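You operate a simulated robot arm through the tools that you are given. There is no shell and no other tool. Be economical: measure what you need, move in short steps, check, and stop when the job is done.

Carry out the task below with a simulated two-armed robot. There is one attempt and no reset: what you move stays moved.

Task
Tip the order card's tub into the hopper with the dust lever at full.
Fine: steady the tub to open it; tub back, lid on, door shut, no dust or spill. The hopper is bonded by its frame. Set down upright: what you pick out.
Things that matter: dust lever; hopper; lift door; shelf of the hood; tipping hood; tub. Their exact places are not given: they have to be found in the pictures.

It is judged by the outcome, as a careful person would: the job done as asked, and still so three seconds after it is handed in. It fails if anything else is knocked over, pushed out of place, dropped, spilled or broken. A push-on lid holds only when it is set on centred and level and pressed home; a screw cap is set on level and turned clockwise until tight.

Robot
Two 7-joint arms with two-finger grippers on one trunk, on a base that drives. Base frame: it is fixed to the floor where the robot stands at the start and does not move with it; the origin is under the middle of the robot, x ahead of it, y to its left, z up. Lengths are in m, angles in degrees, forces in N, time in s.
The left shoulder is at the start at [0.032, 0.143, 1.362], the right one opposite. With the tool pointing down near the work surface each hand reaches from about 0.1 to 0.7 m from the robot's upright axis, wherever it stands, measured 20 degrees to its own side. Places, roughly: dust lever [0.5, -0.1, 1.2]; hopper [0.8, -0.5, 0.6]; lift door [0.6, -0.5, 1.6]; shelf of the hood [0.4, -0.5, 0.9]; tipping hood [0.7, -0.5, 0.9]. Payload 2.45 kg a hand.
The TCP of each hand is the grasp point between the finger pads, 0.026 m short of the fingertips. In the tool frame z runs along the fingers and y along their closing line. The gripper opens to 0.096 m. The gripper's body begins 0.069 m behind the TCP.
Orientation is told as [roll, pitch, yaw] about the base's x, y, z axes, in that order, counted from this pose: with the fingers straight down and closing along the base's y, the tool's x points along the base's -x, its y along +y and its z along -z.

Tools
- The arms move only by the tool servo_tool. It takes "left_series", "right_series" or both (then of equal length, played together; a hand with none holds still); each is a list of rows, each a list of 7 numbers: the shift along the tool's x, y, z in units of 40 mm (1.0 is 40 mm), then the turn, a rotation vector about the tool's x, y, z in units of 6 degrees (1.0 is 6 degrees), then the finger opening in m, from 0 to 0.096. In form: [[dx, dy, dz, ax, ay, az, gripper], ...]. A call has 1 to 10 rows; each row shifts and turns the commanded pose from where the row before left it, along the tool's axes as they then stand. A call with a number of a shift or a turn outside -1 to 1 is refused whole. A row lasts 0.2 s, in which the tool goes at most 0.05 m and 8.6 degrees; a call with a longer step from one row to the next is refused whole, and so is a gripper value outside its range. Where a pose cannot be reached the arm comes as near as it can. A force on the tool above 90 N (or 10 N above the force at the start of the call, whichever is more), or a blocked arm, ends the call early, and 0.2 s more pass. The fingers move at their own pace and stop on an object; they squeeze with about 33 N. The grip force told is the motor's: it shows also when the fingers shut on nothing. Time passes only in rows, and 0.2 s behind the last, so rows that do not move let the fingers close. The reply holds the time, the measured pose of the TCP, the force on the tool along the base axes, the opening and the grip force, in the units named above and with some noise, with the torque about the TCP (base axes, N m) and any sound that the robot's microphone picked up.
- Cameras (640 x 400 px; columns grow to the right, rows downward): "scene" is now at [0.0584, -0.0781, 1.8351]; the picture's right is [-0.65, -0.76, -0.01], its down [-0.55, 0.48, -0.68] and it looks along [0.52, -0.44, -0.73] (base axes); focal length 214 px, centre (320, 200). "left" rides on the left gripper at [0.082, -0.003, -0.098] in its tool frame; the picture's right is [0.04, 1.00, 0.00], its down [-0.73, 0.03, -0.68] and it looks along [-0.68, 0.03, 0.73] (tool axes); focal length 256 px, centre (320, 200). "right" rides on the right gripper at [0.082, 0.003, -0.098] in its tool frame; the picture's right is [-0.04, 1.00, 0.00], its down [-0.73, -0.03, -0.68] and it looks along [-0.68, -0.03, 0.73] (tool axes); focal length 256 px, centre (320, 200).
- get_image(camera): a new picture of that camera. No time passes.
- raise_lower(by): slides the trunk up (or, below 0, down) by that many m; the arms and the scene camera ride with it, the base frame stays. It gives what a move gives, with no picture.
- drive_base(legs): drives the robot by 1 to 6 legs, each [ahead, left, turn to the left] in m, m and degrees, along the robot's own axes; the way and the turn of a leg run together, so that a leg with both is an arc; at most 1.5 m and 180 degrees a leg. The arms and the cameras ride along, it lands a little off, and it stops where it bumps. It gives what a move gives.
- turn_head(pan, tilt): turns the head with the scene camera to pan (to the left, within 120 degrees either way) and tilt (down, from -29 to 69), counted from straight ahead of the robot. It gives what a move gives.
- pixel_to_xyz(camera, pixels): for up to 12 pixels [column, row] of the newest picture of that camera ("zoom" is the newest enlarged one), the place [x, y, z] in the base frame of the surface seen there, good to about 0.003 m. No time passes.
- inspect(camera, box): a new picture of the part [left, top, right, bottom] of that camera's present view, enlarged. No time passes.
- close_job(): hands the job in; it is judged then, once.

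Keep the steps short. Do not move on a guess: measure, check each grasp and each placing, and mend mistakes. In all there are 80 turns and 78 pictures (those below and enlarged ones count). Leave the grippers open and the arms clear of the work at the hand-in unless told otherwise, and finish with a single line.

The tools are called after "Call:" as name(argument=value, ...) on one line, values as JSON. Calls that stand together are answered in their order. servo_tool: Moves the arms, as the interface text tells. Its arguments: {"type":"object","properties":{"left_series":{"type":"array"},"right_series":{"type":"array"}},"required":[]} The other tools are called the same way: raise_lower (by) slides the trunk up or down; drive_base (legs) drives the base; turn_head (pan, tilt) turns the head that bears the scene camera; get_image (camera) takes a picture; pixel_to_xyz (camera, pixels) gives the place of the surface under pixels of a picture; inspect (camera, box) takes an enlarged picture of a part of a camera's view; close_job () hands the job in.

At the start:

```text
time: 0.0
left_eef_pos: [0.4627, 0.0086, 1.5814]
left_tcp_rot: [-2.8, -1.7, 1.0]
left_contact_force: [0.0, -0.3, 0.8]
left_wrist_torque: [0.05, -0.02, -0.01]
left_gripper_width: 0.096
left_grasp_force: 0.0
right_eef_pos: [0.2934, -0.4178, 1.5759]
right_tcp_rot: [-0.9, 0.1, 0.0]
right_contact_force: [0.5, -0.2, 0.5]
right_wrist_torque: [0.02, 0.16, 0.01]
right_gripper_width: 0.0957
right_grasp_force: 0.1
trunk travel left (down, up): [-0.527, 0.039]
robot x, y, heading: [0.0023, 0.0043, 0.2]
head pan, tilt: [-40.8, 45.9]
```

scene: 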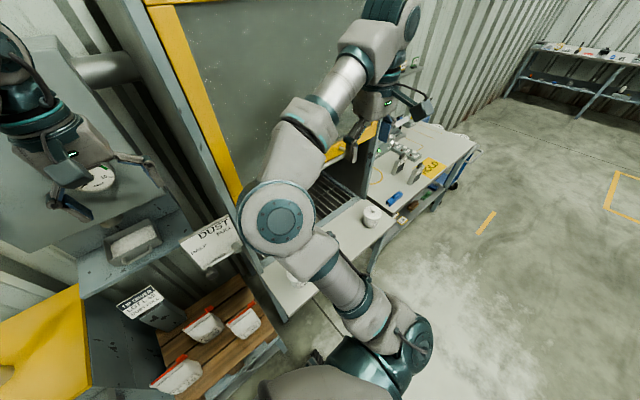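
right: 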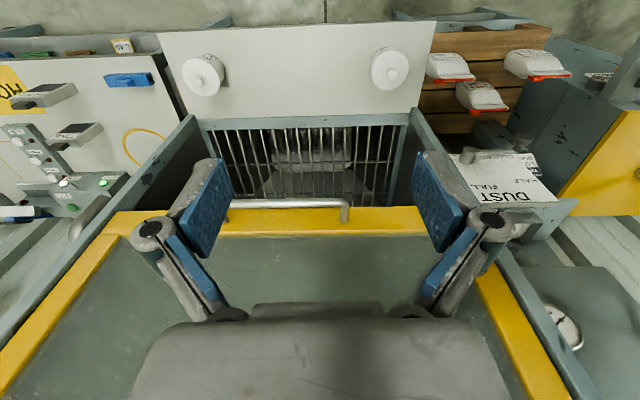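
left: 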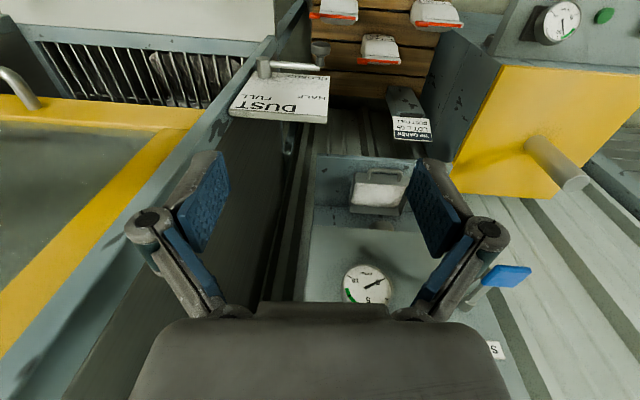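

I see the hood with a door, the dust lever card, an order card and several tubs on a pallet and on the shelf. First I'll enlarge these parts to read them.

Call:
inspect(camera="scene", box=[80, 200, 320, 400])

Call:
inspect(camera="left", box=[220, 0, 500, 220])

Call:
inspect(camera="right", box=[0, 0, 640, 240])

Call:
inspect(camera="scene", box=[240, 40, 500, 240])

```text
2.00 times, centred on (200, 300) of scene
```

zoom: 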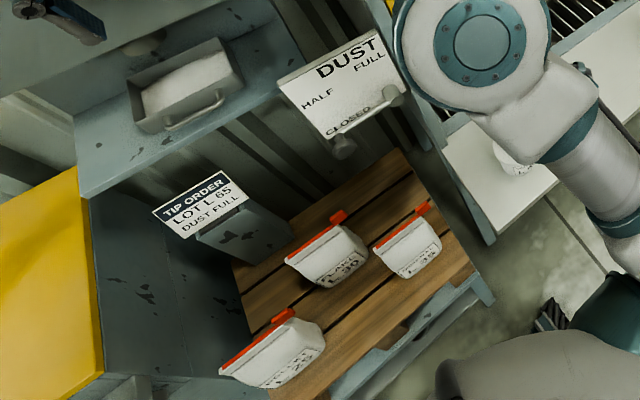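

```text
1.82 times, centred on (360, 110) of left
```

zoom: 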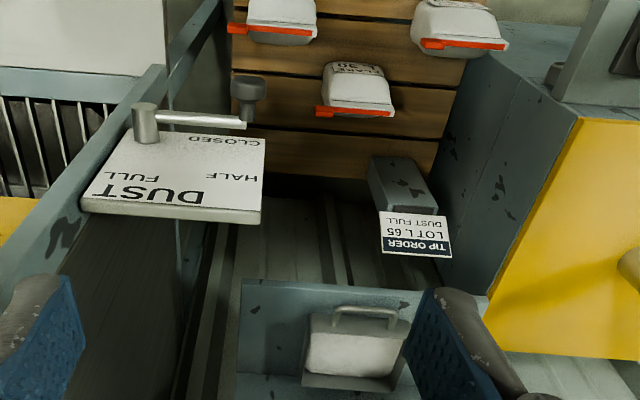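

```text
1.00 times, centred on (320, 120) of right (not enlarged: the box is as wide or as high as the picture)
```

zoom: 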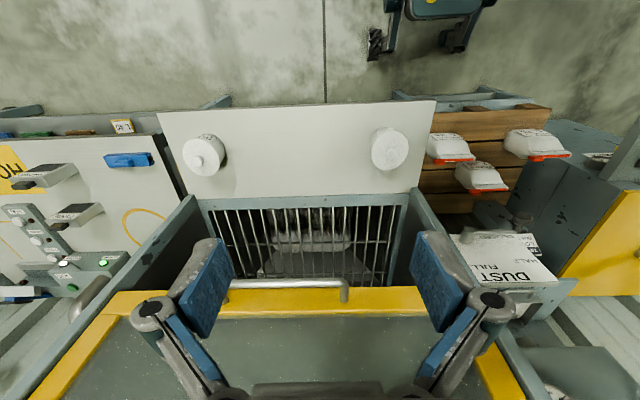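

```text
2.00 times, centred on (370, 140) of scene
```

zoom: 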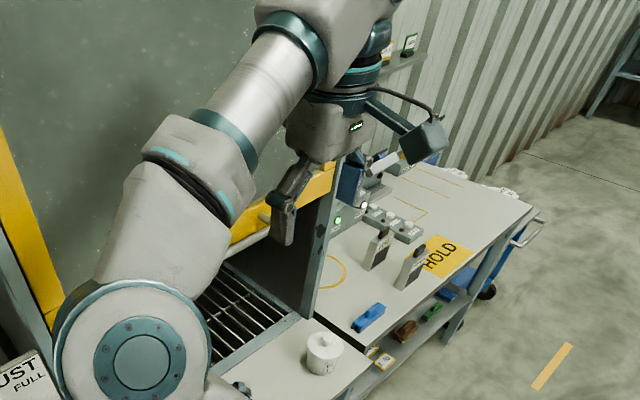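

The order says lot L 65 with dust at full. The two white tubs are on the hood shelf. Next I'll zoom on them and measure the main points.

Call:
inspect(camera="right", box=[160, 20, 440, 240])

Call:
get_image(camera="right")

Call:
pixel_to_xyz(camera="right", pixels=[[203, 75], [390, 68], [300, 60], [170, 40], [428, 28], [295, 203], [345, 212], [320, 225], [300, 130], [310, 180], [320, 150], [500, 260]])

Call:
get_image(camera="left")

Call:
pixel_to_xyz(camera="left", pixels=[[264, 68], [300, 66], [321, 50], [322, 90], [240, 108], [320, 120], [270, 100], [15, 90], [60, 116], [100, 70], [170, 80], [310, 84]])

```text
1.82 times, centred on (300, 130) of right
```

zoom: 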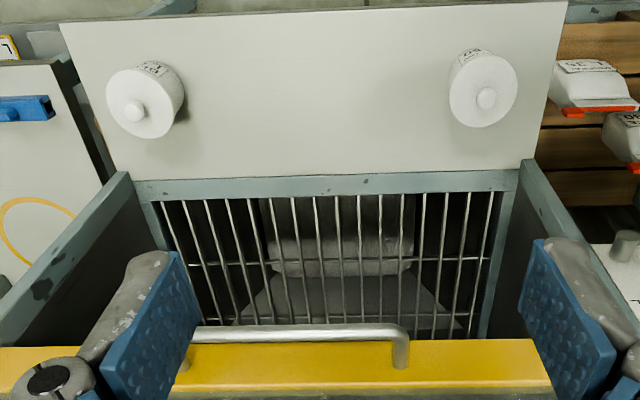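

```text
69 pictures are left
```

right: 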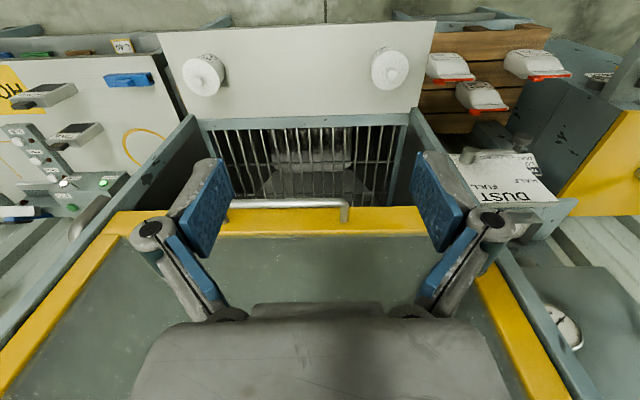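

```text
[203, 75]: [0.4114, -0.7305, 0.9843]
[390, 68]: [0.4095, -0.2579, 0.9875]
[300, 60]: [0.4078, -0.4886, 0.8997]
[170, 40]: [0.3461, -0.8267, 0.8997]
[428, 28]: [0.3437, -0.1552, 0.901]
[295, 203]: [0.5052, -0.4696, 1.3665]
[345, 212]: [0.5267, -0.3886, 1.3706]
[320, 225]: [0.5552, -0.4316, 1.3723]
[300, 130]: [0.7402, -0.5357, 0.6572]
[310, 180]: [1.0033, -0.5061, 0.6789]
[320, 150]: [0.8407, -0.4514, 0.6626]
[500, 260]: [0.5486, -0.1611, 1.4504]
```

```text
68 pictures are left
```

left: 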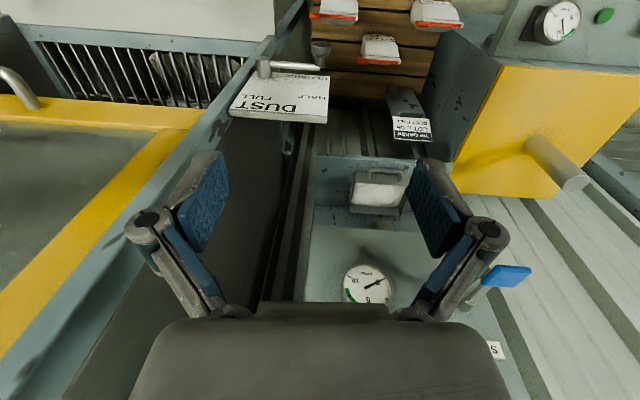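

```text
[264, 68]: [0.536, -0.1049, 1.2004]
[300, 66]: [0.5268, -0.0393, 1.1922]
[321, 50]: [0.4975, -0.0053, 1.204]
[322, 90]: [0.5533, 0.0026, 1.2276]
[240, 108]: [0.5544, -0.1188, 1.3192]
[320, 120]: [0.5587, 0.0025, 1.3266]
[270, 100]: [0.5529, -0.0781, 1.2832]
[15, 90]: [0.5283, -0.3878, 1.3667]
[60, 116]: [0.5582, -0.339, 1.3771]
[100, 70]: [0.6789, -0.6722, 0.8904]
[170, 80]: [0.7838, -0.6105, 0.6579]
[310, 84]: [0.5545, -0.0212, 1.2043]
```

The lever arm points at CLOSED and swings in a vertical plane. The tubs stand at about (0.41, -0.73) and (0.41, -0.26) on the shelf, whose top is at z=0.90. Next I'll zoom on the labels.

Call:
inspect(camera="right", box=[175, 40, 235, 100])

Call:
inspect(camera="right", box=[362, 36, 422, 96])

Call:
inspect(camera="left", box=[220, 30, 340, 130])

Call:
inspect(camera="scene", box=[90, 270, 180, 330])

```text
6.67 times, centred on (205, 70) of right
```

zoom: 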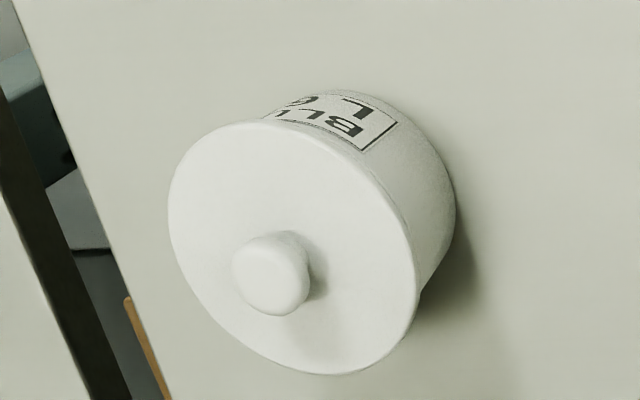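

```text
6.67 times, centred on (392, 66) of right
```

zoom: 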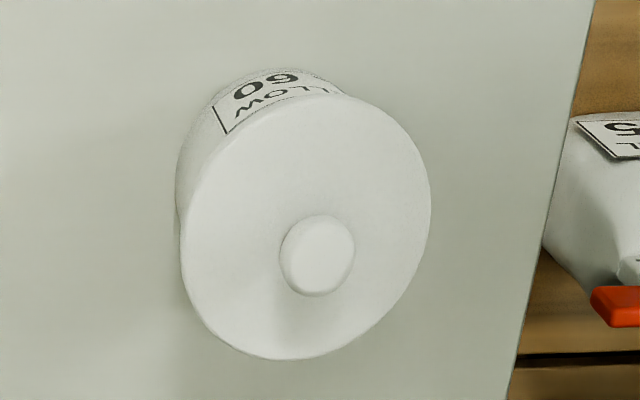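

```text
4.00 times, centred on (280, 80) of left
```

zoom: 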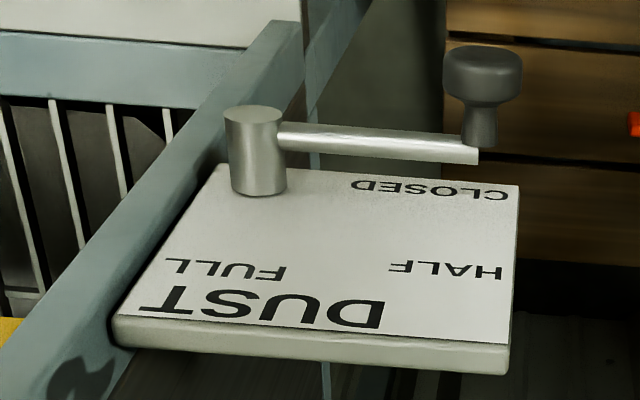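

```text
6.67 times, centred on (135, 300) of scene
```

zoom: 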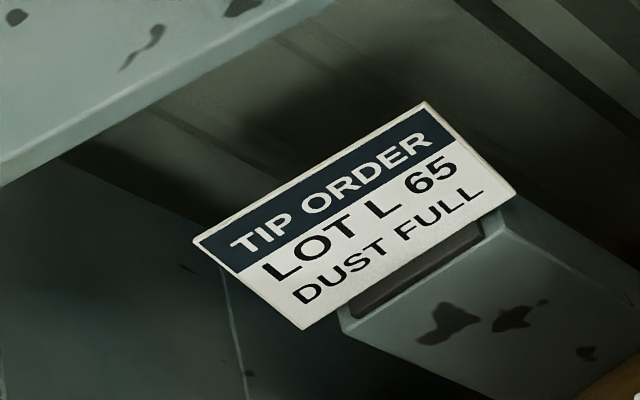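

The right tub (-y) reads "BLUE L 6…" and the left one reads "YELLOW 60". FULL is straight above the lever pivot, so the arm must swing a quarter turn up. Before moving the left hand I'll measure what stands around the lever and look at the door.

Call:
pixel_to_xyz(camera="left", pixels=[[318, 45], [322, 57], [320, 64], [412, 128], [400, 100], [470, 90], [555, 150], [385, 180], [345, 170], [505, 275], [365, 285], [250, 200]])

Call:
turn_head(pan=-35, tilt=15)

Call:
get_image(camera="scene")

```text
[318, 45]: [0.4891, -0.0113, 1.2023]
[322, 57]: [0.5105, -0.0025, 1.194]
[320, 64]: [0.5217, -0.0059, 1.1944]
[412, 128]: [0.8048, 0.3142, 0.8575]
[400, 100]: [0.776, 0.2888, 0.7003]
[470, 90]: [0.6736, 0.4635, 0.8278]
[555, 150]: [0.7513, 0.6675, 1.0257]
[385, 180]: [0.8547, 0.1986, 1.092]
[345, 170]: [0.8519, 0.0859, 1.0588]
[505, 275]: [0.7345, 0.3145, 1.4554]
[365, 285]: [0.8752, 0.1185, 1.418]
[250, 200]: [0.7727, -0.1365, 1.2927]
```

```text
time: 1.0
left_eef_pos: [0.4543, -0.0165, 1.5909]
left_tcp_rot: [-3.0, -3.0, 0.8]
left_contact_force: [0.9, -0.9, 1.3]
left_wrist_torque: [0.09, 0.08, 0.01]
left_gripper_width: 0.0961
left_grasp_force: 0.1
right_eef_pos: [0.2726, -0.4719, 1.5644]
right_tcp_rot: [1.3, -1.0, -3.9]
right_contact_force: [0.0, -4.4, -1.8]
right_wrist_torque: [0.42, -0.11, 0.01]
right_gripper_width: 0.0957
right_grasp_force: 0.0
trunk travel left (down, up): [-0.527, 0.039]
robot x, y, heading: [0.0021, -0.0, -0.2]
head pan, tilt: [-35.0, 15.0]
```

```text
63 pictures are left
```

scene: 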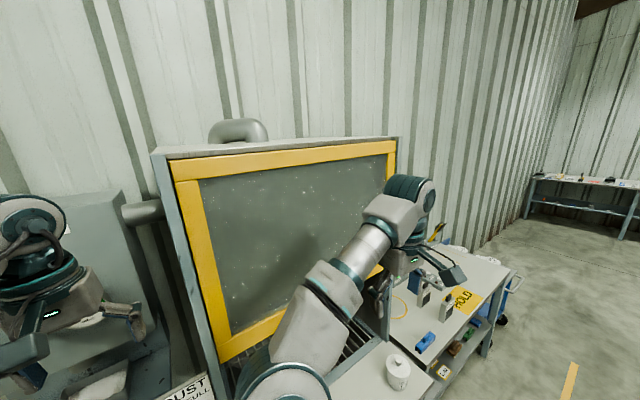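

The door is raised, with its lower edge near z=1.36, so the hopper opening is clear. I'll first set the lever with the left hand, and start by pitching that hand forward in place.

Call:
servo_tool(left_series=[[0.2, 0, 0, 0, -1, 0, 0.096], [0.2, 0, 0, 0, -1, 0, 0.096], [0.2, 0, 0, 0, -1, 0, 0.096], [0.2, 0, 0.2, 0, -1, 0, 0.096], [0.3, 0, 0.2, 0, -1, 0, 0.096], [0.3, 0, 0.2, 0, -1, 0, 0.096], [0.4, 0, 0.2, 0, -1, 0, 0.096], [0.5, 0, 0.2, 0, -1, 0, 0.096], [0.5, 0, 0.1, 0, -1, 0, 0.096], [0.5, 0, 0, 0, -1, 0, 0.096]])

```text
time: 1.3
left_eef_pos: [0.4363, 0.1849, 1.5864]
left_tcp_rot: [-9.2, -5.4, 1.7]
left_contact_force: [1.0, 2.3, 2.8]
left_wrist_torque: [-0.15, 0.15, 0.0]
left_gripper_width: 0.0962
left_grasp_force: 0.1
right_eef_pos: [0.2597, -0.2823, 1.6117]
right_tcp_rot: [-5.2, -2.2, -4.0]
right_contact_force: [0.4, 5.7, 2.0]
right_wrist_torque: [-0.53, 0.05, 0.02]
right_gripper_width: 0.0958
right_grasp_force: 0.2
trunk travel left (down, up): [-0.527, 0.039]
robot x, y, heading: [0.0055, 0.0218, -0.1]
head pan, tilt: [-35.0, 15.0]
stopped in row 1 (left hand): the arm was blocked; the commanded pose is now the measured one
```

Both hands read 0.2 m off in y, as if the arms were swinging. I'll wait with still rows and look.

Call:
servo_tool(left_series=[[0, 0, 0, 0, 0, 0, 0.096], [0, 0, 0, 0, 0, 0, 0.096], [0, 0, 0, 0, 0, 0, 0.096], [0, 0, 0, 0, 0, 0, 0.096], [0, 0, 0, 0, 0, 0, 0.096]])

Call:
get_image(camera="scene")

```text
time: 2.4
left_eef_pos: [0.4315, 0.2345, 1.5806]
left_tcp_rot: [-11.1, -5.5, 1.6]
left_contact_force: [0.7, 2.0, 1.3]
left_wrist_torque: [-0.16, 0.14, -0.01]
left_gripper_width: 0.0958
left_grasp_force: 0.1
right_eef_pos: [0.2422, -0.2895, 1.6134]
right_tcp_rot: [-4.1, -3.5, -8.9]
right_contact_force: [0.5, 6.3, 2.1]
right_wrist_torque: [-0.52, 0.03, 0.01]
right_gripper_width: 0.0963
right_grasp_force: 0.0
trunk travel left (down, up): [-0.527, 0.039]
robot x, y, heading: [0.0028, 0.0215, 0.0]
head pan, tilt: [-35.0, 15.0]
stopped in row 5 (left hand): the arm was blocked; the commanded pose is now the measured one
```

```text
62 pictures are left
```

scene: 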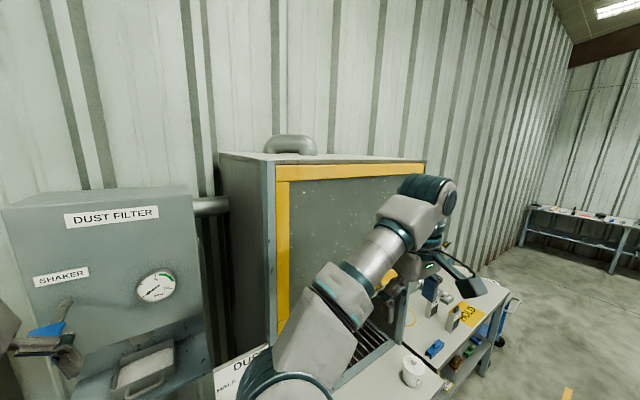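

The scene view itself has shifted, so the trunk may be leaning. I'll check against places measured before (lever card, hood, tub) and see where the right elbow is.

Call:
pixel_to_xyz(camera="scene", pixels=[[412, 362], [240, 365], [285, 200], [265, 385], [300, 345], [340, 300], [375, 240], [420, 190], [455, 285], [435, 348]])

Call:
servo_tool(left_series=[[0, 0, 0, 0, 0, 0, 0.096]], right_series=[[0, 0, 0, 0, 0, 0, 0.096]])

Call:
get_image(camera="right")

Call:
get_image(camera="left")

```text
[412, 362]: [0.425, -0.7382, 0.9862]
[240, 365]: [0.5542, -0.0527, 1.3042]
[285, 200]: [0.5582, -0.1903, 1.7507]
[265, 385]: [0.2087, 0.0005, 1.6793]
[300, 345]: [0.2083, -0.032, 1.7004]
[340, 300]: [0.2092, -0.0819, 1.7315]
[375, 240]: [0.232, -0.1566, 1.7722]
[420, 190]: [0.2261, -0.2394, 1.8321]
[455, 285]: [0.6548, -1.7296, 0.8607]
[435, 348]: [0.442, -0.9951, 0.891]
```

```text
time: 3.0
left_eef_pos: [0.4263, -0.007, 1.596]
left_tcp_rot: [-2.9, -5.9, 0.2]
left_contact_force: [-2.1, -1.5, -0.1]
left_wrist_torque: [0.16, -0.09, 0.01]
left_gripper_width: 0.096
left_grasp_force: 0.0
right_eef_pos: [0.2411, -0.5137, 1.5572]
right_tcp_rot: [4.0, -1.9, -8.2]
right_contact_force: [-1.0, -1.2, -1.1]
right_wrist_torque: [0.13, -0.06, -0.05]
right_gripper_width: 0.0957
right_grasp_force: 0.0
trunk travel left (down, up): [-0.527, 0.039]
robot x, y, heading: [0.0029, -0.0027, -0.3]
head pan, tilt: [-35.0, 15.0]
stopped in row 1 (left hand): the arm was blocked; the commanded pose is now the measured one
```

```text
61 pictures are left
```

right: 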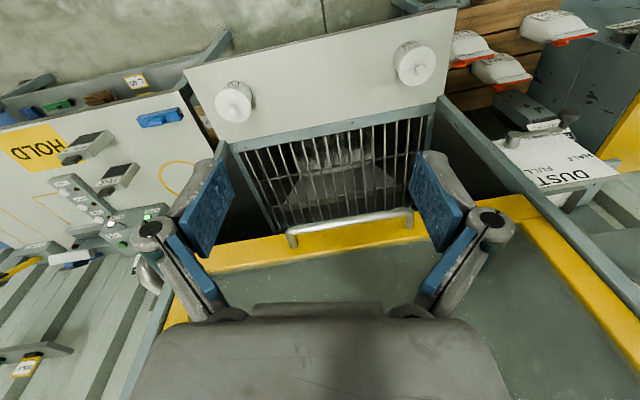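

```text
60 pictures are left
```

left: 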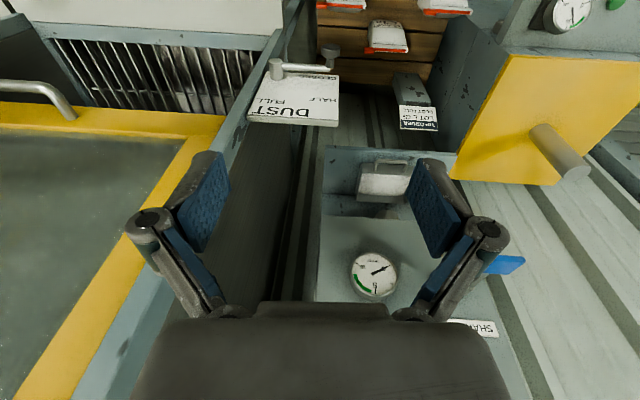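

The whole robot is rocking side to side. I'll let it come to rest with both hands still before doing anything else.

Call:
servo_tool(right_series=[[0, 0, 0, 0, 0, 0, 0.096], [0, 0, 0, 0, 0, 0, 0.096], [0, 0, 0, 0, 0, 0, 0.096], [0, 0, 0, 0, 0, 0, 0.096], [0, 0, 0, 0, 0, 0, 0.096], [0, 0, 0, 0, 0, 0, 0.096], [0, 0, 0, 0, 0, 0, 0.096], [0, 0, 0, 0, 0, 0, 0.096], [0, 0, 0, 0, 0, 0, 0.096], [0, 0, 0, 0, 0, 0, 0.096]])

```text
time: 3.5
left_eef_pos: [0.4213, 0.2331, 1.5835]
left_tcp_rot: [-11.3, -5.9, 1.5]
left_contact_force: [1.3, 0.9, 0.5]
left_wrist_torque: [-0.11, 0.11, -0.02]
left_gripper_width: 0.0961
left_grasp_force: 0.1
right_eef_pos: [0.2334, -0.2852, 1.6137]
right_tcp_rot: [-3.7, -3.8, -8.7]
right_contact_force: [0.5, 5.3, 1.7]
right_wrist_torque: [-0.5, 0.12, -0.01]
right_gripper_width: 0.0959
right_grasp_force: 0.1
trunk travel left (down, up): [-0.527, 0.039]
robot x, y, heading: [0.0006, 0.0221, -0.0]
head pan, tilt: [-35.0, 15.0]
stopped in row 2 (left hand): the arm was blocked; the commanded pose is now the measured one
```

It keeps rocking. I'll lower the trunk 0.2 m to bring the weight down. The left fingertips stay above 1.33, clear of the lever, and the right hand is ahead of nothing.

Call:
raise_lower(by=-0.2)

```text
time: 5.7
left_eef_pos: [0.4297, 0.1988, 1.3835]
left_tcp_rot: [-10.4, -5.5, 1.0]
left_contact_force: [0.6, 2.5, -0.4]
left_wrist_torque: [-0.16, 0.12, -0.04]
left_gripper_width: 0.0958
left_grasp_force: 0.0
right_eef_pos: [0.2623, -0.313, 1.3921]
right_tcp_rot: [-3.5, 0.4, -8.5]
right_contact_force: [0.8, -1.9, 0.7]
right_wrist_torque: [0.06, 0.06, 0.0]
right_gripper_width: 0.096
right_grasp_force: 0.0
trunk travel left (down, up): [-0.327, 0.239]
robot x, y, heading: [-0.0007, 0.0246, -0.2]
head pan, tilt: [-35.0, 15.0]
```

Call:
servo_tool(right_series=[[0, 0, 0, 0, 0, 0, 0.096], [0, 0, 0, 0, 0, 0, 0.096], [0, 0, 0, 0, 0, 0, 0.096]])

Call:
get_image(camera="scene")

```text
time: 6.7
left_eef_pos: [0.4278, 0.1911, 1.3856]
left_tcp_rot: [-9.6, -5.6, 1.0]
left_contact_force: [1.5, -0.3, -1.4]
left_wrist_torque: [0.02, 0.12, -0.05]
left_gripper_width: 0.0959
left_grasp_force: 0.0
right_eef_pos: [0.2577, -0.3295, 1.3885]
right_tcp_rot: [-2.7, -0.2, -9.1]
right_contact_force: [1.2, 0.3, -0.7]
right_wrist_torque: [0.07, 0.02, 0.01]
right_gripper_width: 0.0962
right_grasp_force: 0.1
trunk travel left (down, up): [-0.327, 0.239]
robot x, y, heading: [0.0015, 0.0241, -0.5]
head pan, tilt: [-35.0, 15.0]
stopped in row 3 (right hand): the arm was blocked; the commanded pose is now the measured one
```

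```text
59 pictures are left
```

scene: 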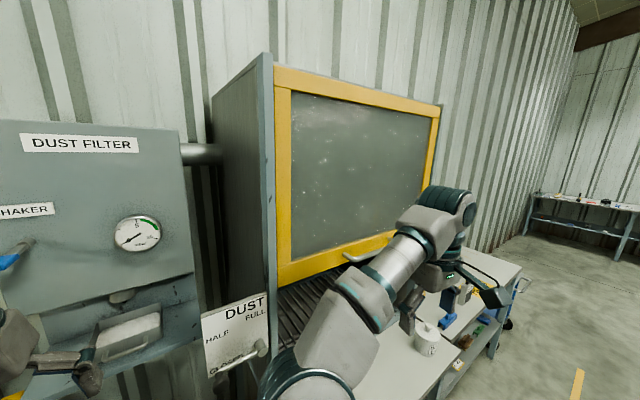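

It is calmer now, though slightly leaned. I'll try a short left-hand turn and see whether it obeys.

Call:
servo_tool(left_series=[[0, 0, 0, 0, -0.7, 0, 0.096], [0, 0, 0, 0, -0.7, 0, 0.096], [0, 0, 0, 0, -0.7, 0, 0.096], [0, 0, 0, 0, -0.7, 0, 0.096]])

```text
time: 7.7
left_eef_pos: [0.4261, 0.1665, 1.3901]
left_tcp_rot: [-9.4, -22.4, 3.9]
left_contact_force: [0.5, 1.0, -0.3]
left_wrist_torque: [-0.02, -0.03, -0.01]
left_gripper_width: 0.096
left_grasp_force: 0.1
right_eef_pos: [0.2591, -0.3535, 1.3841]
right_tcp_rot: [-1.8, -0.1, -8.9]
right_contact_force: [0.0, -0.2, -0.5]
right_wrist_torque: [0.0, 0.03, 0.02]
right_gripper_width: 0.0961
right_grasp_force: 0.1
trunk travel left (down, up): [-0.327, 0.239]
robot x, y, heading: [0.0036, 0.0223, -0.1]
head pan, tilt: [-35.0, 15.0]
```

It obeys, and the lean is easing off. I'll continue pitching the left hand forward and take out its roll.

Call:
servo_tool(left_series=[[0, 0, 0, -0.2, -1, 0, 0.096], [0, 0, 0, -0.2, -1, 0, 0.096], [0, 0, 0, -0.2, -1, 0, 0.096], [0, 0, 0, -0.2, -1, 0, 0.096], [0, 0, 0, -0.2, -1, 0, 0.096], [0, 0, 0, -0.2, -1, 0, 0.096], [0, 0, 0, -0.2, -1, 0, 0.096], [0, 0, 0, -0.1, -0.8, 0, 0.096]])

```text
time: 9.4
left_eef_pos: [0.4259, 0.1889, 1.3901]
left_tcp_rot: [-9.3, -68.7, 15.2]
left_contact_force: [-0.2, 0.8, 0.3]
left_wrist_torque: [-0.05, 0.01, -0.07]
left_gripper_width: 0.0959
left_grasp_force: 0.1
right_eef_pos: [0.2596, -0.3321, 1.3888]
right_tcp_rot: [-2.5, -0.1, -8.8]
right_contact_force: [0.2, -0.3, -0.3]
right_wrist_torque: [0.02, 0.02, -0.04]
right_gripper_width: 0.0961
right_grasp_force: 0.0
trunk travel left (down, up): [-0.327, 0.239]
robot x, y, heading: [0.0045, 0.0268, -0.3]
head pan, tilt: [-35.0, 15.0]
```

Some sway remains. I'll lower another 0.12 m, which suits both the lever (1.2–1.3) and the tub (0.94).

Call:
raise_lower(by=-0.12)

Call:
servo_tool(left_series=[[0, 0, 0, -0.5, 0, -0.3, 0.096], [0, 0, 0, -0.5, 0, -0.3, 0.096], [0, 0, 0, -0.5, 0, -0.3, 0.096], [0, 0, 0, 0, 0, 0, 0.096]])

Call:
get_image(camera="left")

```text
time: 10.9
left_eef_pos: [0.4203, 0.2011, 1.2712]
left_tcp_rot: [-10.3, -68.8, 16.2]
left_contact_force: [0.6, 1.7, 0.3]
left_wrist_torque: [-0.07, 0.07, -0.08]
left_gripper_width: 0.096
left_grasp_force: 0.1
right_eef_pos: [0.3014, -0.3388, 1.2414]
right_tcp_rot: [-3.3, 6.1, -10.8]
right_contact_force: [-0.8, 1.5, 0.9]
right_wrist_torque: [-0.15, -0.04, 0.04]
right_gripper_width: 0.0961
right_grasp_force: 0.1
trunk travel left (down, up): [-0.207, 0.359]
robot x, y, heading: [0.0072, 0.0297, 0.1]
head pan, tilt: [-35.0, 15.0]
```

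```text
time: 12.2
left_eef_pos: [0.4205, 0.1747, 1.2716]
left_tcp_rot: [-11.5, -68.2, 27.7]
left_contact_force: [0.1, -0.2, 0.0]
left_wrist_torque: [0.03, 0.0, 0.03]
left_gripper_width: 0.096
left_grasp_force: 0.0
right_eef_pos: [0.3066, -0.3484, 1.2342]
right_tcp_rot: [-2.6, 6.6, -9.2]
right_contact_force: [-0.6, -1.0, -0.8]
right_wrist_torque: [0.05, 0.04, -0.01]
right_gripper_width: 0.0961
right_grasp_force: 0.0
trunk travel left (down, up): [-0.207, 0.359]
robot x, y, heading: [0.0046, 0.0309, -0.3]
head pan, tilt: [-35.0, 15.0]
stopped in row 4 (left hand): the arm was blocked; the commanded pose is now the measured one
```

```text
58 pictures are left
```

left: 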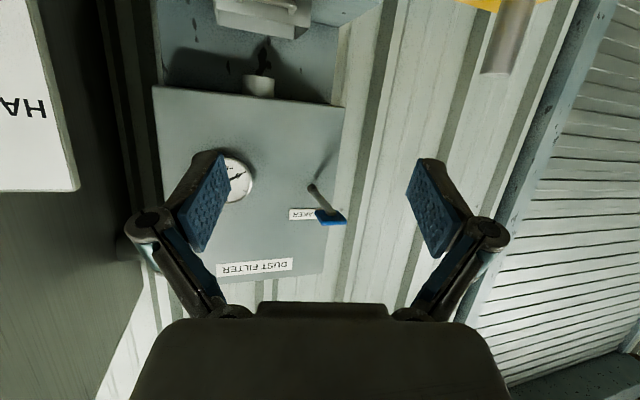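

The hand now points forward. My turn went the wrong way, so I'll swing its heading back about 16° and bring it in front of the knob, still short of it in x.

Call:
servo_tool(left_series=[[0, 0, 0, 0.9, 0, 0, 0.096], [0, 0, 0, 0.9, 0, 0, 0.096], [0, 0, 0, 0.8, 0, 0, 0.096], [0.2, -0.6, 0.05, 0, 0, 0, 0.096], [0.2, -0.6, 0.05, 0, 0, 0, 0.096], [0.2, -0.7, 0.05, 0, 0, 0, 0.096], [0.3, -0.7, 0.05, 0, 0, 0, 0.096], [0.3, -0.7, 0.1, 0, 0, 0, 0.096], [0.2, -0.7, 0.1, 0, 0, 0, 0.096], [0.1, -0.4, 0, 0, 0, 0, 0.096]])

Call:
get_image(camera="left")

```text
time: 14.3
left_eef_pos: [0.4225, 0.0008, 1.2442]
left_tcp_rot: [-28.6, -68.2, 28.8]
left_contact_force: [-11.1, 39.9, -9.8]
left_wrist_torque: [-1.56, -2.15, -6.25]
left_gripper_width: 0.0959
left_grasp_force: 0.0
right_eef_pos: [0.302, -0.3558, 1.2318]
right_tcp_rot: [-2.3, 6.5, -10.7]
right_contact_force: [-1.0, 0.1, 0.0]
right_wrist_torque: [0.01, -0.05, 0.0]
right_gripper_width: 0.0959
right_grasp_force: 0.0
trunk travel left (down, up): [-0.207, 0.359]
robot x, y, heading: [0.0071, 0.0347, 0.1]
head pan, tilt: [-35.0, 15.0]
```

```text
57 pictures are left
```

left: 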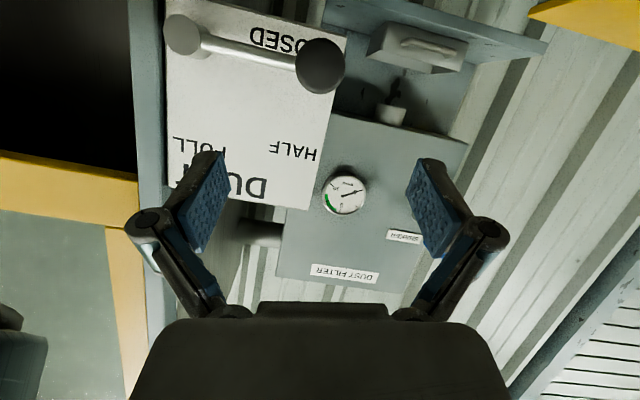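

The left hand feels 40 N sideways, probably from the right arm close by at lower left in the picture. I'll back the left hand off and move the right arm away to its own side.

Call:
servo_tool(left_series=[[0, 0.7, 0, 0, 0, 0, 0.096], [0, 0.5, 0, 0, 0, 0, 0.096], [0, 0, 0, 0, 0, 0, 0.096], [0, 0, 0, 0, 0, 0, 0.096], [0, 0, 0, 0, 0, 0, 0.096], [0, 0, 0, 0, 0, 0, 0.096], [0, 0, 0, 0, 0, 0, 0.096]], right_series=[[0, 0, 0, 0, 0, 0, 0.096], [0, -0.7, 0, 0, 0, 0, 0.096], [0, -0.9, 0, 0, 0, 0, 0.096], [0, -0.9, 0, 0, 0, 0, 0.096], [0, -0.9, 0, 0, 0, 0, 0.096], [0, -0.9, 0, 0, 0, 0, 0.096], [0, -0.7, 0, 0, 0, 0, 0.096]])

Call:
turn_head(pan=-10, tilt=45)

Call:
get_image(camera="scene")

```text
time: 16.1
left_eef_pos: [0.4177, 0.0707, 1.2339]
left_tcp_rot: [-30.9, -67.7, 31.2]
left_contact_force: [0.9, 0.7, 0.9]
left_wrist_torque: [0.0, 0.06, -0.05]
left_gripper_width: 0.0961
left_grasp_force: 0.0
right_eef_pos: [0.2706, -0.5159, 1.2638]
right_tcp_rot: [-4.1, 6.1, -9.3]
right_contact_force: [0.5, 0.5, 0.4]
right_wrist_torque: [-0.1, 0.03, 0.0]
right_gripper_width: 0.0961
right_grasp_force: 0.0
trunk travel left (down, up): [-0.207, 0.359]
robot x, y, heading: [0.0073, 0.0339, -0.0]
head pan, tilt: [-35.0, 15.0]
stopped in row 7 (left hand): the arm was blocked; the commanded pose is now the measured one
```

```text
time: 17.1
left_eef_pos: [0.4174, 0.0841, 1.2354]
left_tcp_rot: [-32.0, -67.3, 32.2]
left_contact_force: [0.2, -0.1, 0.3]
left_wrist_torque: [-0.02, 0.09, -0.03]
left_gripper_width: 0.096
left_grasp_force: 0.0
right_eef_pos: [0.2715, -0.5026, 1.2678]
right_tcp_rot: [-4.6, 6.0, -9.3]
right_contact_force: [0.0, 0.4, 1.4]
right_wrist_torque: [-0.09, 0.09, -0.02]
right_gripper_width: 0.0958
right_grasp_force: 0.2
trunk travel left (down, up): [-0.207, 0.359]
robot x, y, heading: [0.0045, 0.0371, -0.1]
head pan, tilt: [-10.0, 45.0]
```

```text
56 pictures are left
```

scene: 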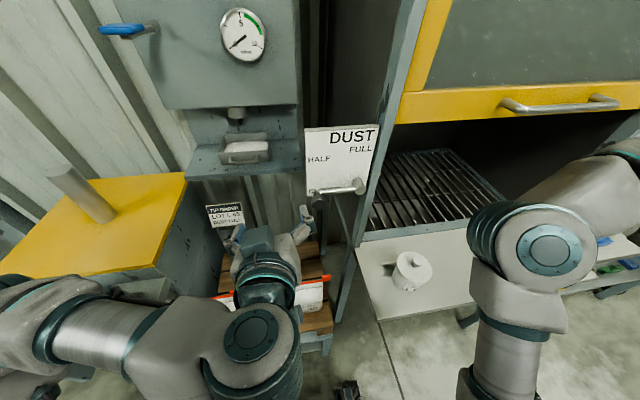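

The way is free now. I'll straighten the twist of the left hand and move it in front of the knob.

Call:
servo_tool(left_series=[[0, 0, 0, 0, 0, 1, 0.096], [0, 0, 0, 0, 0, 1, 0.096], [0.2, -0.5, 0.1, 0, 0, 0, 0.096], [0.2, -0.6, 0.1, 0, 0, 0, 0.096], [0.2, -0.6, 0, 0, 0, 0, 0.096], [0, -0.6, 0, 0, 0, 0, 0.096], [0, 0, 0, 0, 0, 0, 0.096]])

Call:
get_image(camera="left")

Call:
get_image(camera="scene")

```text
time: 18.7
left_eef_pos: [0.415, -0.0236, 1.2078]
left_tcp_rot: [0.9, -70.9, -2.6]
left_contact_force: [0.9, -0.5, 0.5]
left_wrist_torque: [-0.01, 0.03, 0.0]
left_gripper_width: 0.0962
left_grasp_force: 0.1
right_eef_pos: [0.2707, -0.5197, 1.2598]
right_tcp_rot: [-3.7, 6.1, -9.3]
right_contact_force: [-0.1, 0.5, 0.7]
right_wrist_torque: [-0.04, 0.04, -0.02]
right_gripper_width: 0.0958
right_grasp_force: 0.0
trunk travel left (down, up): [-0.207, 0.359]
robot x, y, heading: [0.0031, 0.0349, 0.2]
head pan, tilt: [-10.0, 45.0]
```

```text
55 pictures are left
```

left: 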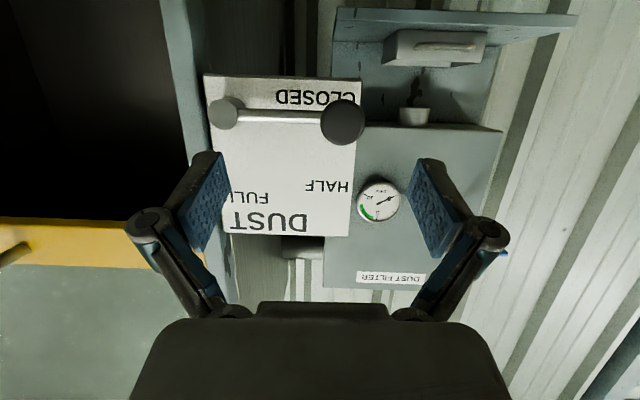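

```text
54 pictures are left
```

scene: 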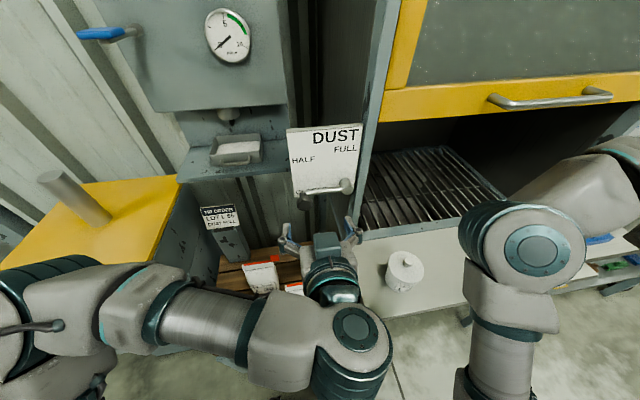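

The hand is straight and in front of the lever. I'll measure knob and arm again from here.

Call:
pixel_to_xyz(camera="left", pixels=[[342, 121], [342, 138], [326, 121], [358, 121], [225, 112], [280, 116], [270, 200]])

```text
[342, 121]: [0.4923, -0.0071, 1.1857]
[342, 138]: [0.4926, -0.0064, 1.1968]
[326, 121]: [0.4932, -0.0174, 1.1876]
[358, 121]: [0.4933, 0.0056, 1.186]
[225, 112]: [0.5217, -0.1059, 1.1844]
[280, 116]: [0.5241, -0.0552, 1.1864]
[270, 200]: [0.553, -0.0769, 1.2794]
```

Knob face is at (0.4925, -0.006, 1.187), pivot at (y -0.106, z 1.185). I'll go to x=0.485 so that the tips stay short of the lever arm (x 0.522), with the fingers half closed.

Call:
servo_tool(left_series=[[0, 0.2, 0.3, 0, 0, 0, 0.07], [0, 0.2, 0.5, 0, 0, 0, 0.06], [-0.07, 0.04, 0.6, 0, 0, 0, 0.06], [0, 0, 0.43, 0, 0, 0, 0.06], [0, 0, 0, 0, 0, 0, 0.06]])

Call:
get_image(camera="left")

```text
time: 19.9
left_eef_pos: [0.4848, -0.0184, 1.1881]
left_tcp_rot: [2.3, -70.8, -3.4]
left_contact_force: [-6.8, 18.5, 1.3]
left_wrist_torque: [0.05, -0.01, 0.62]
left_gripper_width: 0.0689
left_grasp_force: 7.5
right_eef_pos: [0.2718, -0.5301, 1.2559]
right_tcp_rot: [-3.5, 6.3, -9.2]
right_contact_force: [0.6, -0.1, 0.8]
right_wrist_torque: [0.01, 0.05, -0.01]
right_gripper_width: 0.0959
right_grasp_force: 0.0
trunk travel left (down, up): [-0.207, 0.359]
robot x, y, heading: [0.0046, 0.0287, -0.2]
head pan, tilt: [-10.0, 45.0]
```

```text
53 pictures are left
```

left: 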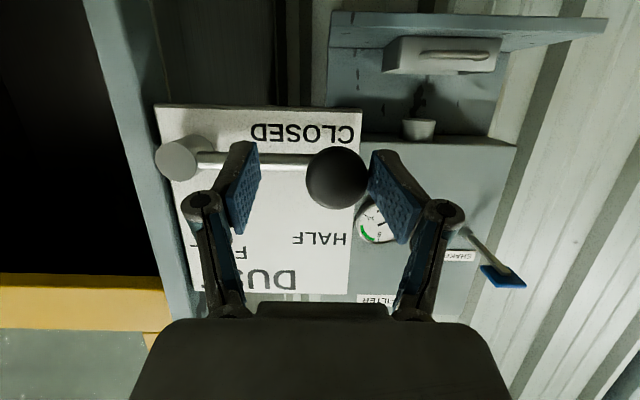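

The +y finger touches the knob, so I'll shift 12 mm to +y and close on it.

Call:
servo_tool(left_series=[[0, 0.3, 0, 0, 0, 0, 0.06], [0, 0, 0, 0, 0, 0, 0.02], [0, 0, 0, 0, 0, 0, 0.0], [0, 0, 0, 0, 0, 0, 0.0]])

```text
time: 20.9
left_eef_pos: [0.479, -0.008, 1.1901]
left_tcp_rot: [2.4, -71.0, -3.5]
left_contact_force: [-20.2, 28.8, 4.0]
left_wrist_torque: [0.13, 0.3, 1.27]
left_gripper_width: 0.0338
left_grasp_force: 44.6
right_eef_pos: [0.2668, -0.5317, 1.2575]
right_tcp_rot: [-3.4, 6.2, -9.2]
right_contact_force: [-0.2, 0.6, 0.0]
right_wrist_torque: [0.01, 0.0, -0.03]
right_gripper_width: 0.0958
right_grasp_force: 0.0
trunk travel left (down, up): [-0.207, 0.359]
robot x, y, heading: [0.0062, 0.0293, -0.1]
head pan, tilt: [-10.0, 45.0]
```

The knob is held (opening 0.034 m). Next I'll swing it up along a 0.1 m arc to FULL.

Call:
servo_tool(left_series=[[-0.37, -0.1, -0.2, 0, 0, 0, 0.0], [-0.362, -0.15, -0.125, 0, 0, 0, 0.0], [-0.343, -0.15, -0.118, 0, 0, 0, 0.0], [-0.317, -0.205, -0.109, 0, 0, 0, 0.0], [-0.281, -0.255, -0.097, 0, 0, 0, 0.0], [-0.241, -0.3, -0.083, 0, 0, 0, 0.0], [-0.194, -0.335, -0.067, 0, 0, 0, 0.0], [-0.142, -0.363, -0.049, 0, 0, 0, 0.0], [-0.088, -0.382, -0.03, 0, 0, 0, 0.0], [-0.028, -0.39, -0.01, 0, 0, 0, 0.0]])

Call:
get_image(camera="left")

```text
time: 22.8
left_eef_pos: [0.4764, -0.084, 1.2646]
left_tcp_rot: [5.4, -68.3, -7.8]
left_contact_force: [-1.5, -4.3, -30.6]
left_wrist_torque: [0.36, 0.52, -0.14]
left_gripper_width: 0.0
left_grasp_force: 29.2
right_eef_pos: [0.2665, -0.5242, 1.2607]
right_tcp_rot: [-3.7, 6.1, -9.4]
right_contact_force: [-0.4, -0.1, 0.8]
right_wrist_torque: [-0.03, -0.03, 0.04]
right_gripper_width: 0.0962
right_grasp_force: 0.0
trunk travel left (down, up): [-0.207, 0.359]
robot x, y, heading: [0.0057, 0.0313, -0.1]
head pan, tilt: [-10.0, 45.0]
stopped in row 9 (left hand): the force on the tool passed its limit at 95 N (the readings are from after the stop); the commanded pose is now the measured one
```

```text
52 pictures are left
```

left: 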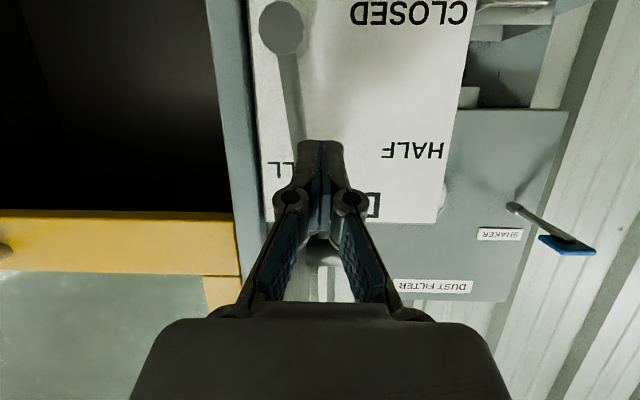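

The lever went most of the way and the fingers slipped off. I'll back out and look.

Call:
servo_tool(left_series=[[0, 0, -0.5, 0, 0, 0, 0.0], [0, 0, -0.8, 0, 0, 0, 0.0], [0, 0, -0.8, 0, 0, 0, 0.0]])

Call:
get_image(camera="left")

```text
time: 23.6
left_eef_pos: [0.3959, -0.0819, 1.3026]
left_tcp_rot: [4.5, -69.2, -6.6]
left_contact_force: [0.3, 1.1, -0.7]
left_wrist_torque: [-0.01, 0.04, -0.02]
left_gripper_width: 0.0
left_grasp_force: 28.5
right_eef_pos: [0.2666, -0.5276, 1.259]
right_tcp_rot: [-3.6, 6.1, -9.3]
right_contact_force: [-0.3, 0.3, 0.7]
right_wrist_torque: [-0.03, 0.04, 0.0]
right_gripper_width: 0.0959
right_grasp_force: 0.0
trunk travel left (down, up): [-0.207, 0.359]
robot x, y, heading: [0.0052, 0.0323, 0.1]
head pan, tilt: [-10.0, 45.0]
```

```text
51 pictures are left
```

left: 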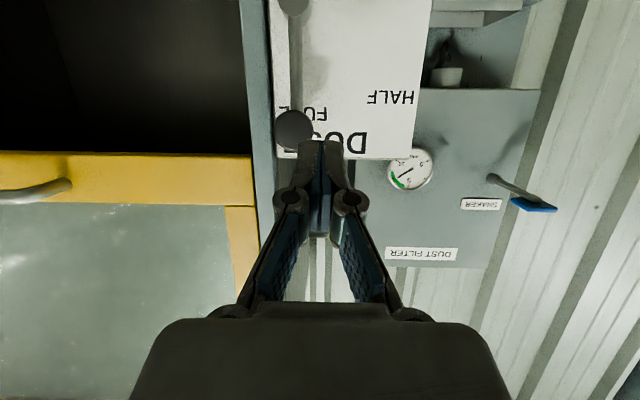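

Call:
pixel_to_xyz(camera="left", pixels=[[293, 130], [292, 5], [295, 70]])

Call:
inspect(camera="left", box=[240, 0, 440, 180])

```text
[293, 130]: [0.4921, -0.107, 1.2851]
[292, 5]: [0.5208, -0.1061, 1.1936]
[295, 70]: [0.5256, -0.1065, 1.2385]
```

```text
2.22 times, centred on (340, 90) of left
```

zoom: 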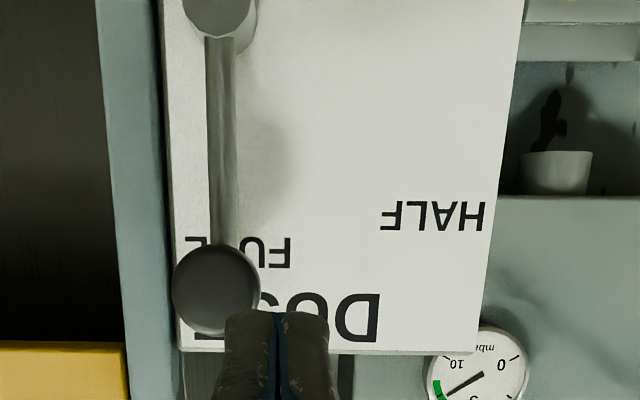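

The lever points straight up at FULL (knob at y -0.107, same as the pivot). Next I'll drive 0.5 m to the right to work at the tub. Both hands stay ahead of nothing at x<0.42.

Call:
drive_base(legs=[[-0.02, -0.27, 0], [0, -0.27, 0]])

Call:
turn_head(pan=-15, tilt=45)

Call:
get_image(camera="scene")

```text
time: 27.0
left_eef_pos: [0.3706, -0.6177, 1.3025]
left_tcp_rot: [4.5, -69.3, -7.0]
left_contact_force: [0.3, 1.1, -0.7]
left_wrist_torque: [0.01, 0.03, 0.0]
left_gripper_width: 0.0
left_grasp_force: 28.1
right_eef_pos: [0.2378, -1.0607, 1.2609]
right_tcp_rot: [-3.6, 6.0, -9.7]
right_contact_force: [-0.7, -0.7, -0.2]
right_wrist_torque: [0.01, 0.04, 0.05]
right_gripper_width: 0.0961
right_grasp_force: 0.0
trunk travel left (down, up): [-0.207, 0.359]
robot x, y, heading: [-0.0177, -0.5048, -0.4]
head pan, tilt: [-10.0, 45.0]
```

```text
time: 27.6
left_eef_pos: [0.3673, -0.6488, 1.2998]
left_tcp_rot: [7.4, -69.2, -9.9]
left_contact_force: [-0.5, -2.9, -0.3]
left_wrist_torque: [0.06, -0.14, 0.16]
left_gripper_width: 0.0
left_grasp_force: 28.0
right_eef_pos: [0.2345, -1.0914, 1.2522]
right_tcp_rot: [-2.5, 5.9, -9.8]
right_contact_force: [-0.8, -1.5, -0.5]
right_wrist_torque: [0.13, -0.05, -0.03]
right_gripper_width: 0.0959
right_grasp_force: 0.1
trunk travel left (down, up): [-0.207, 0.359]
robot x, y, heading: [-0.0172, -0.5144, -0.3]
head pan, tilt: [-15.0, 45.0]
```

```text
49 pictures are left
```

scene: 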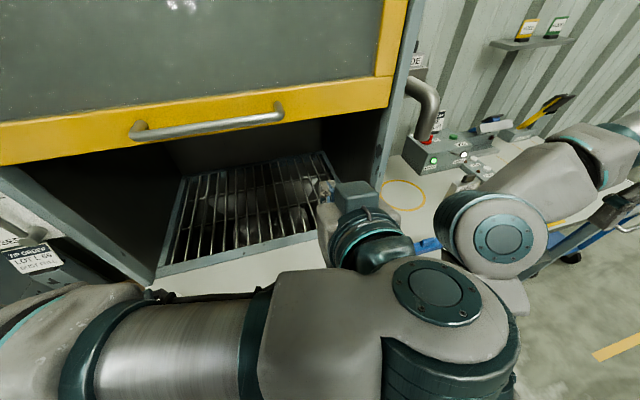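

The lift door stands open and the grille shows below it. Next I'll move the left hand aside to +y, turning it fingers-down, while the right hand turns fingers-forward-down and comes over toward the tub.

Call:
servo_tool(left_series=[[0, 0.6, 0, 0, 1, 0, 0.09], [0, 0.6, 0, 0, 1, 0, 0.09], [0, 0.6, 0, 0, 1, 0, 0.09], [0, 0.6, 0, 0, 1, 0, 0.09], [0, 0.6, 0, 0, 1, 0, 0.09], [0, 0.6, 0, 0, 1, 0, 0.09], [0, 0.6, 0, 0, 1, 0, 0.09], [0, 0.4, 0, 0, 1, 0, 0.09], [0, 0, 0, 0, 1, 0, 0.09], [0, 0, 0, 0, 1, 0, 0.09]], right_series=[[0, 0.3, 0, 0, -1, -0.3, 0.096], [0, 0.4, 0, 0, -1, -0.3, 0.096], [0, 0.6, 0, 0, -1, -0.3, 0.096], [0, 0.6, 0, 0, -1, -0.3, 0.096], [0, 0.6, 0, 0, -1, -0.3, 0.096], [0, 0.6, 0, 0, -1, 0, 0.096], [0, 0.6, 0, 0, -1, 0, 0.096], [0, 0.6, 0, 0, -1, 0, 0.096], [0, 0.6, 0, 0, -1, 0, 0.096], [0, 0.4, 0, 0, -1, 0, 0.096]])

Call:
get_image(camera="right")

```text
time: 30.0
left_eef_pos: [0.3727, -0.4239, 1.3087]
left_tcp_rot: [1.4, -9.5, -3.1]
left_contact_force: [-0.2, -1.6, -0.2]
left_wrist_torque: [0.1, 0.02, 0.0]
left_gripper_width: 0.0896
left_grasp_force: 0.0
right_eef_pos: [0.2333, -0.9126, 1.2396]
right_tcp_rot: [-8.8, -53.5, 6.7]
right_contact_force: [-0.1, -1.1, -0.8]
right_wrist_torque: [0.04, -0.02, 0.01]
right_gripper_width: 0.0961
right_grasp_force: 0.0
right hand out of reach, approached as far as the arm can: row 7, 8, 9, 10
trunk travel left (down, up): [-0.207, 0.359]
robot x, y, heading: [-0.0206, -0.4969, -0.5]
head pan, tilt: [-15.0, 45.0]
stopped in row 10 (left hand): the arm was blocked; the commanded pose is now the measured one
```

```text
48 pictures are left
```

right: 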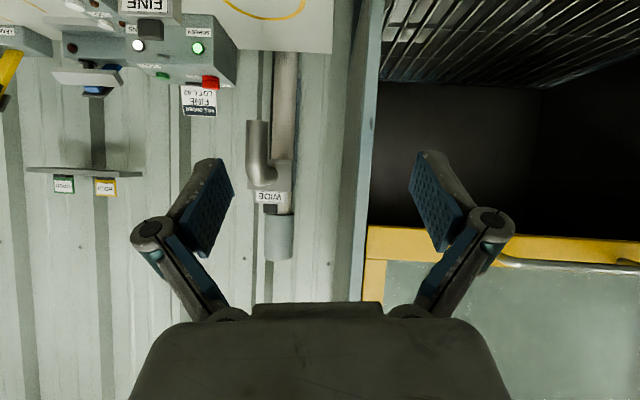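

The right arm is too folded so close in. I'll drive back 0.15 m to give it room, then bring the hand over.

Call:
drive_base(legs=[[-0.16, 0, 0]])

Call:
servo_tool(left_series=[[0, 0.5, 0, 0, 0.5, 0, 0.09], [0, 0.3, 0, 0, 0.5, 0, 0.09], [0, 0, 0, 0, 0.5, 0, 0.09], [0, 0, 0, 0, 0, 0, 0.09], [0, 0, 0, 0, 0, 0, 0.09], [0, 0, 0, 0, 0, 0, 0.09], [0, 0, 0, 0, 0, 0, 0.09]], right_series=[[0, 0, 0.4, 0, 0, 0, 0.096], [0, 0.4, 0.8, 0, 0, 0, 0.096], [0, 0.6, 0.8, 0, 0, 0, 0.096], [0, 0.8, 0.5, 0, 0, 0, 0.096], [0, 0.8, 0.3, 0, 0, 0, 0.096], [0, 0.8, 0, 0, 0, 0, 0.096], [0, 0.6, 0, 0, 0, 0, 0.096]])

Call:
get_image(camera="right")

```text
time: 31.4
left_eef_pos: [0.2177, -0.3683, 1.3075]
left_tcp_rot: [-0.8, -9.6, -2.4]
left_contact_force: [0.5, 1.9, 1.7]
left_wrist_torque: [-0.19, 0.07, -0.04]
left_gripper_width: 0.0899
left_grasp_force: 0.2
right_eef_pos: [0.079, -0.8596, 1.2535]
right_tcp_rot: [-12.8, -53.2, 10.1]
right_contact_force: [-0.7, 0.3, 0.5]
right_wrist_torque: [-0.05, 0.11, -0.01]
right_gripper_width: 0.096
right_grasp_force: 0.0
trunk travel left (down, up): [-0.207, 0.359]
robot x, y, heading: [-0.1759, -0.4874, -0.3]
head pan, tilt: [-15.0, 45.0]
```

```text
time: 33.0
left_eef_pos: [0.2166, -0.3573, 1.2979]
left_tcp_rot: [0.0, -0.8, -2.6]
left_contact_force: [0.3, -0.2, -0.1]
left_wrist_torque: [-0.05, 0.0, 0.03]
left_gripper_width: 0.0901
left_grasp_force: 0.0
left hand out of reach, approached as far as the arm can: row 2, 3
right_eef_pos: [0.1403, -0.8986, 1.1637]
right_tcp_rot: [-9.4, -54.0, 6.3]
right_contact_force: [0.5, -0.6, 0.2]
right_wrist_torque: [-0.01, 0.03, 0.02]
right_gripper_width: 0.0962
right_grasp_force: 0.0
right hand out of reach, approached as far as the arm can: row 1, 2, 3, 4, 5, 6, 7
trunk travel left (down, up): [-0.207, 0.359]
robot x, y, heading: [-0.1741, -0.4856, -0.3]
head pan, tilt: [-15.0, 45.0]
```

```text
47 pictures are left
```

right: 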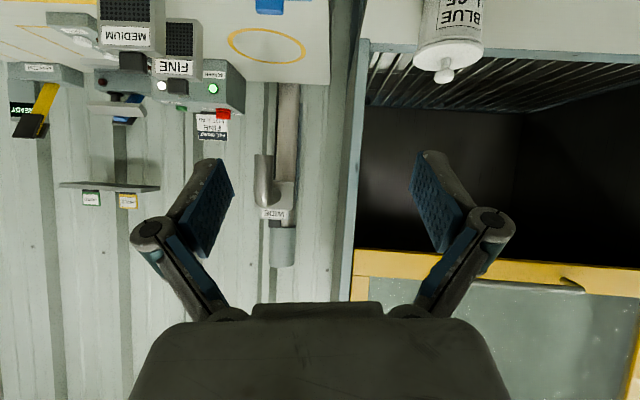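

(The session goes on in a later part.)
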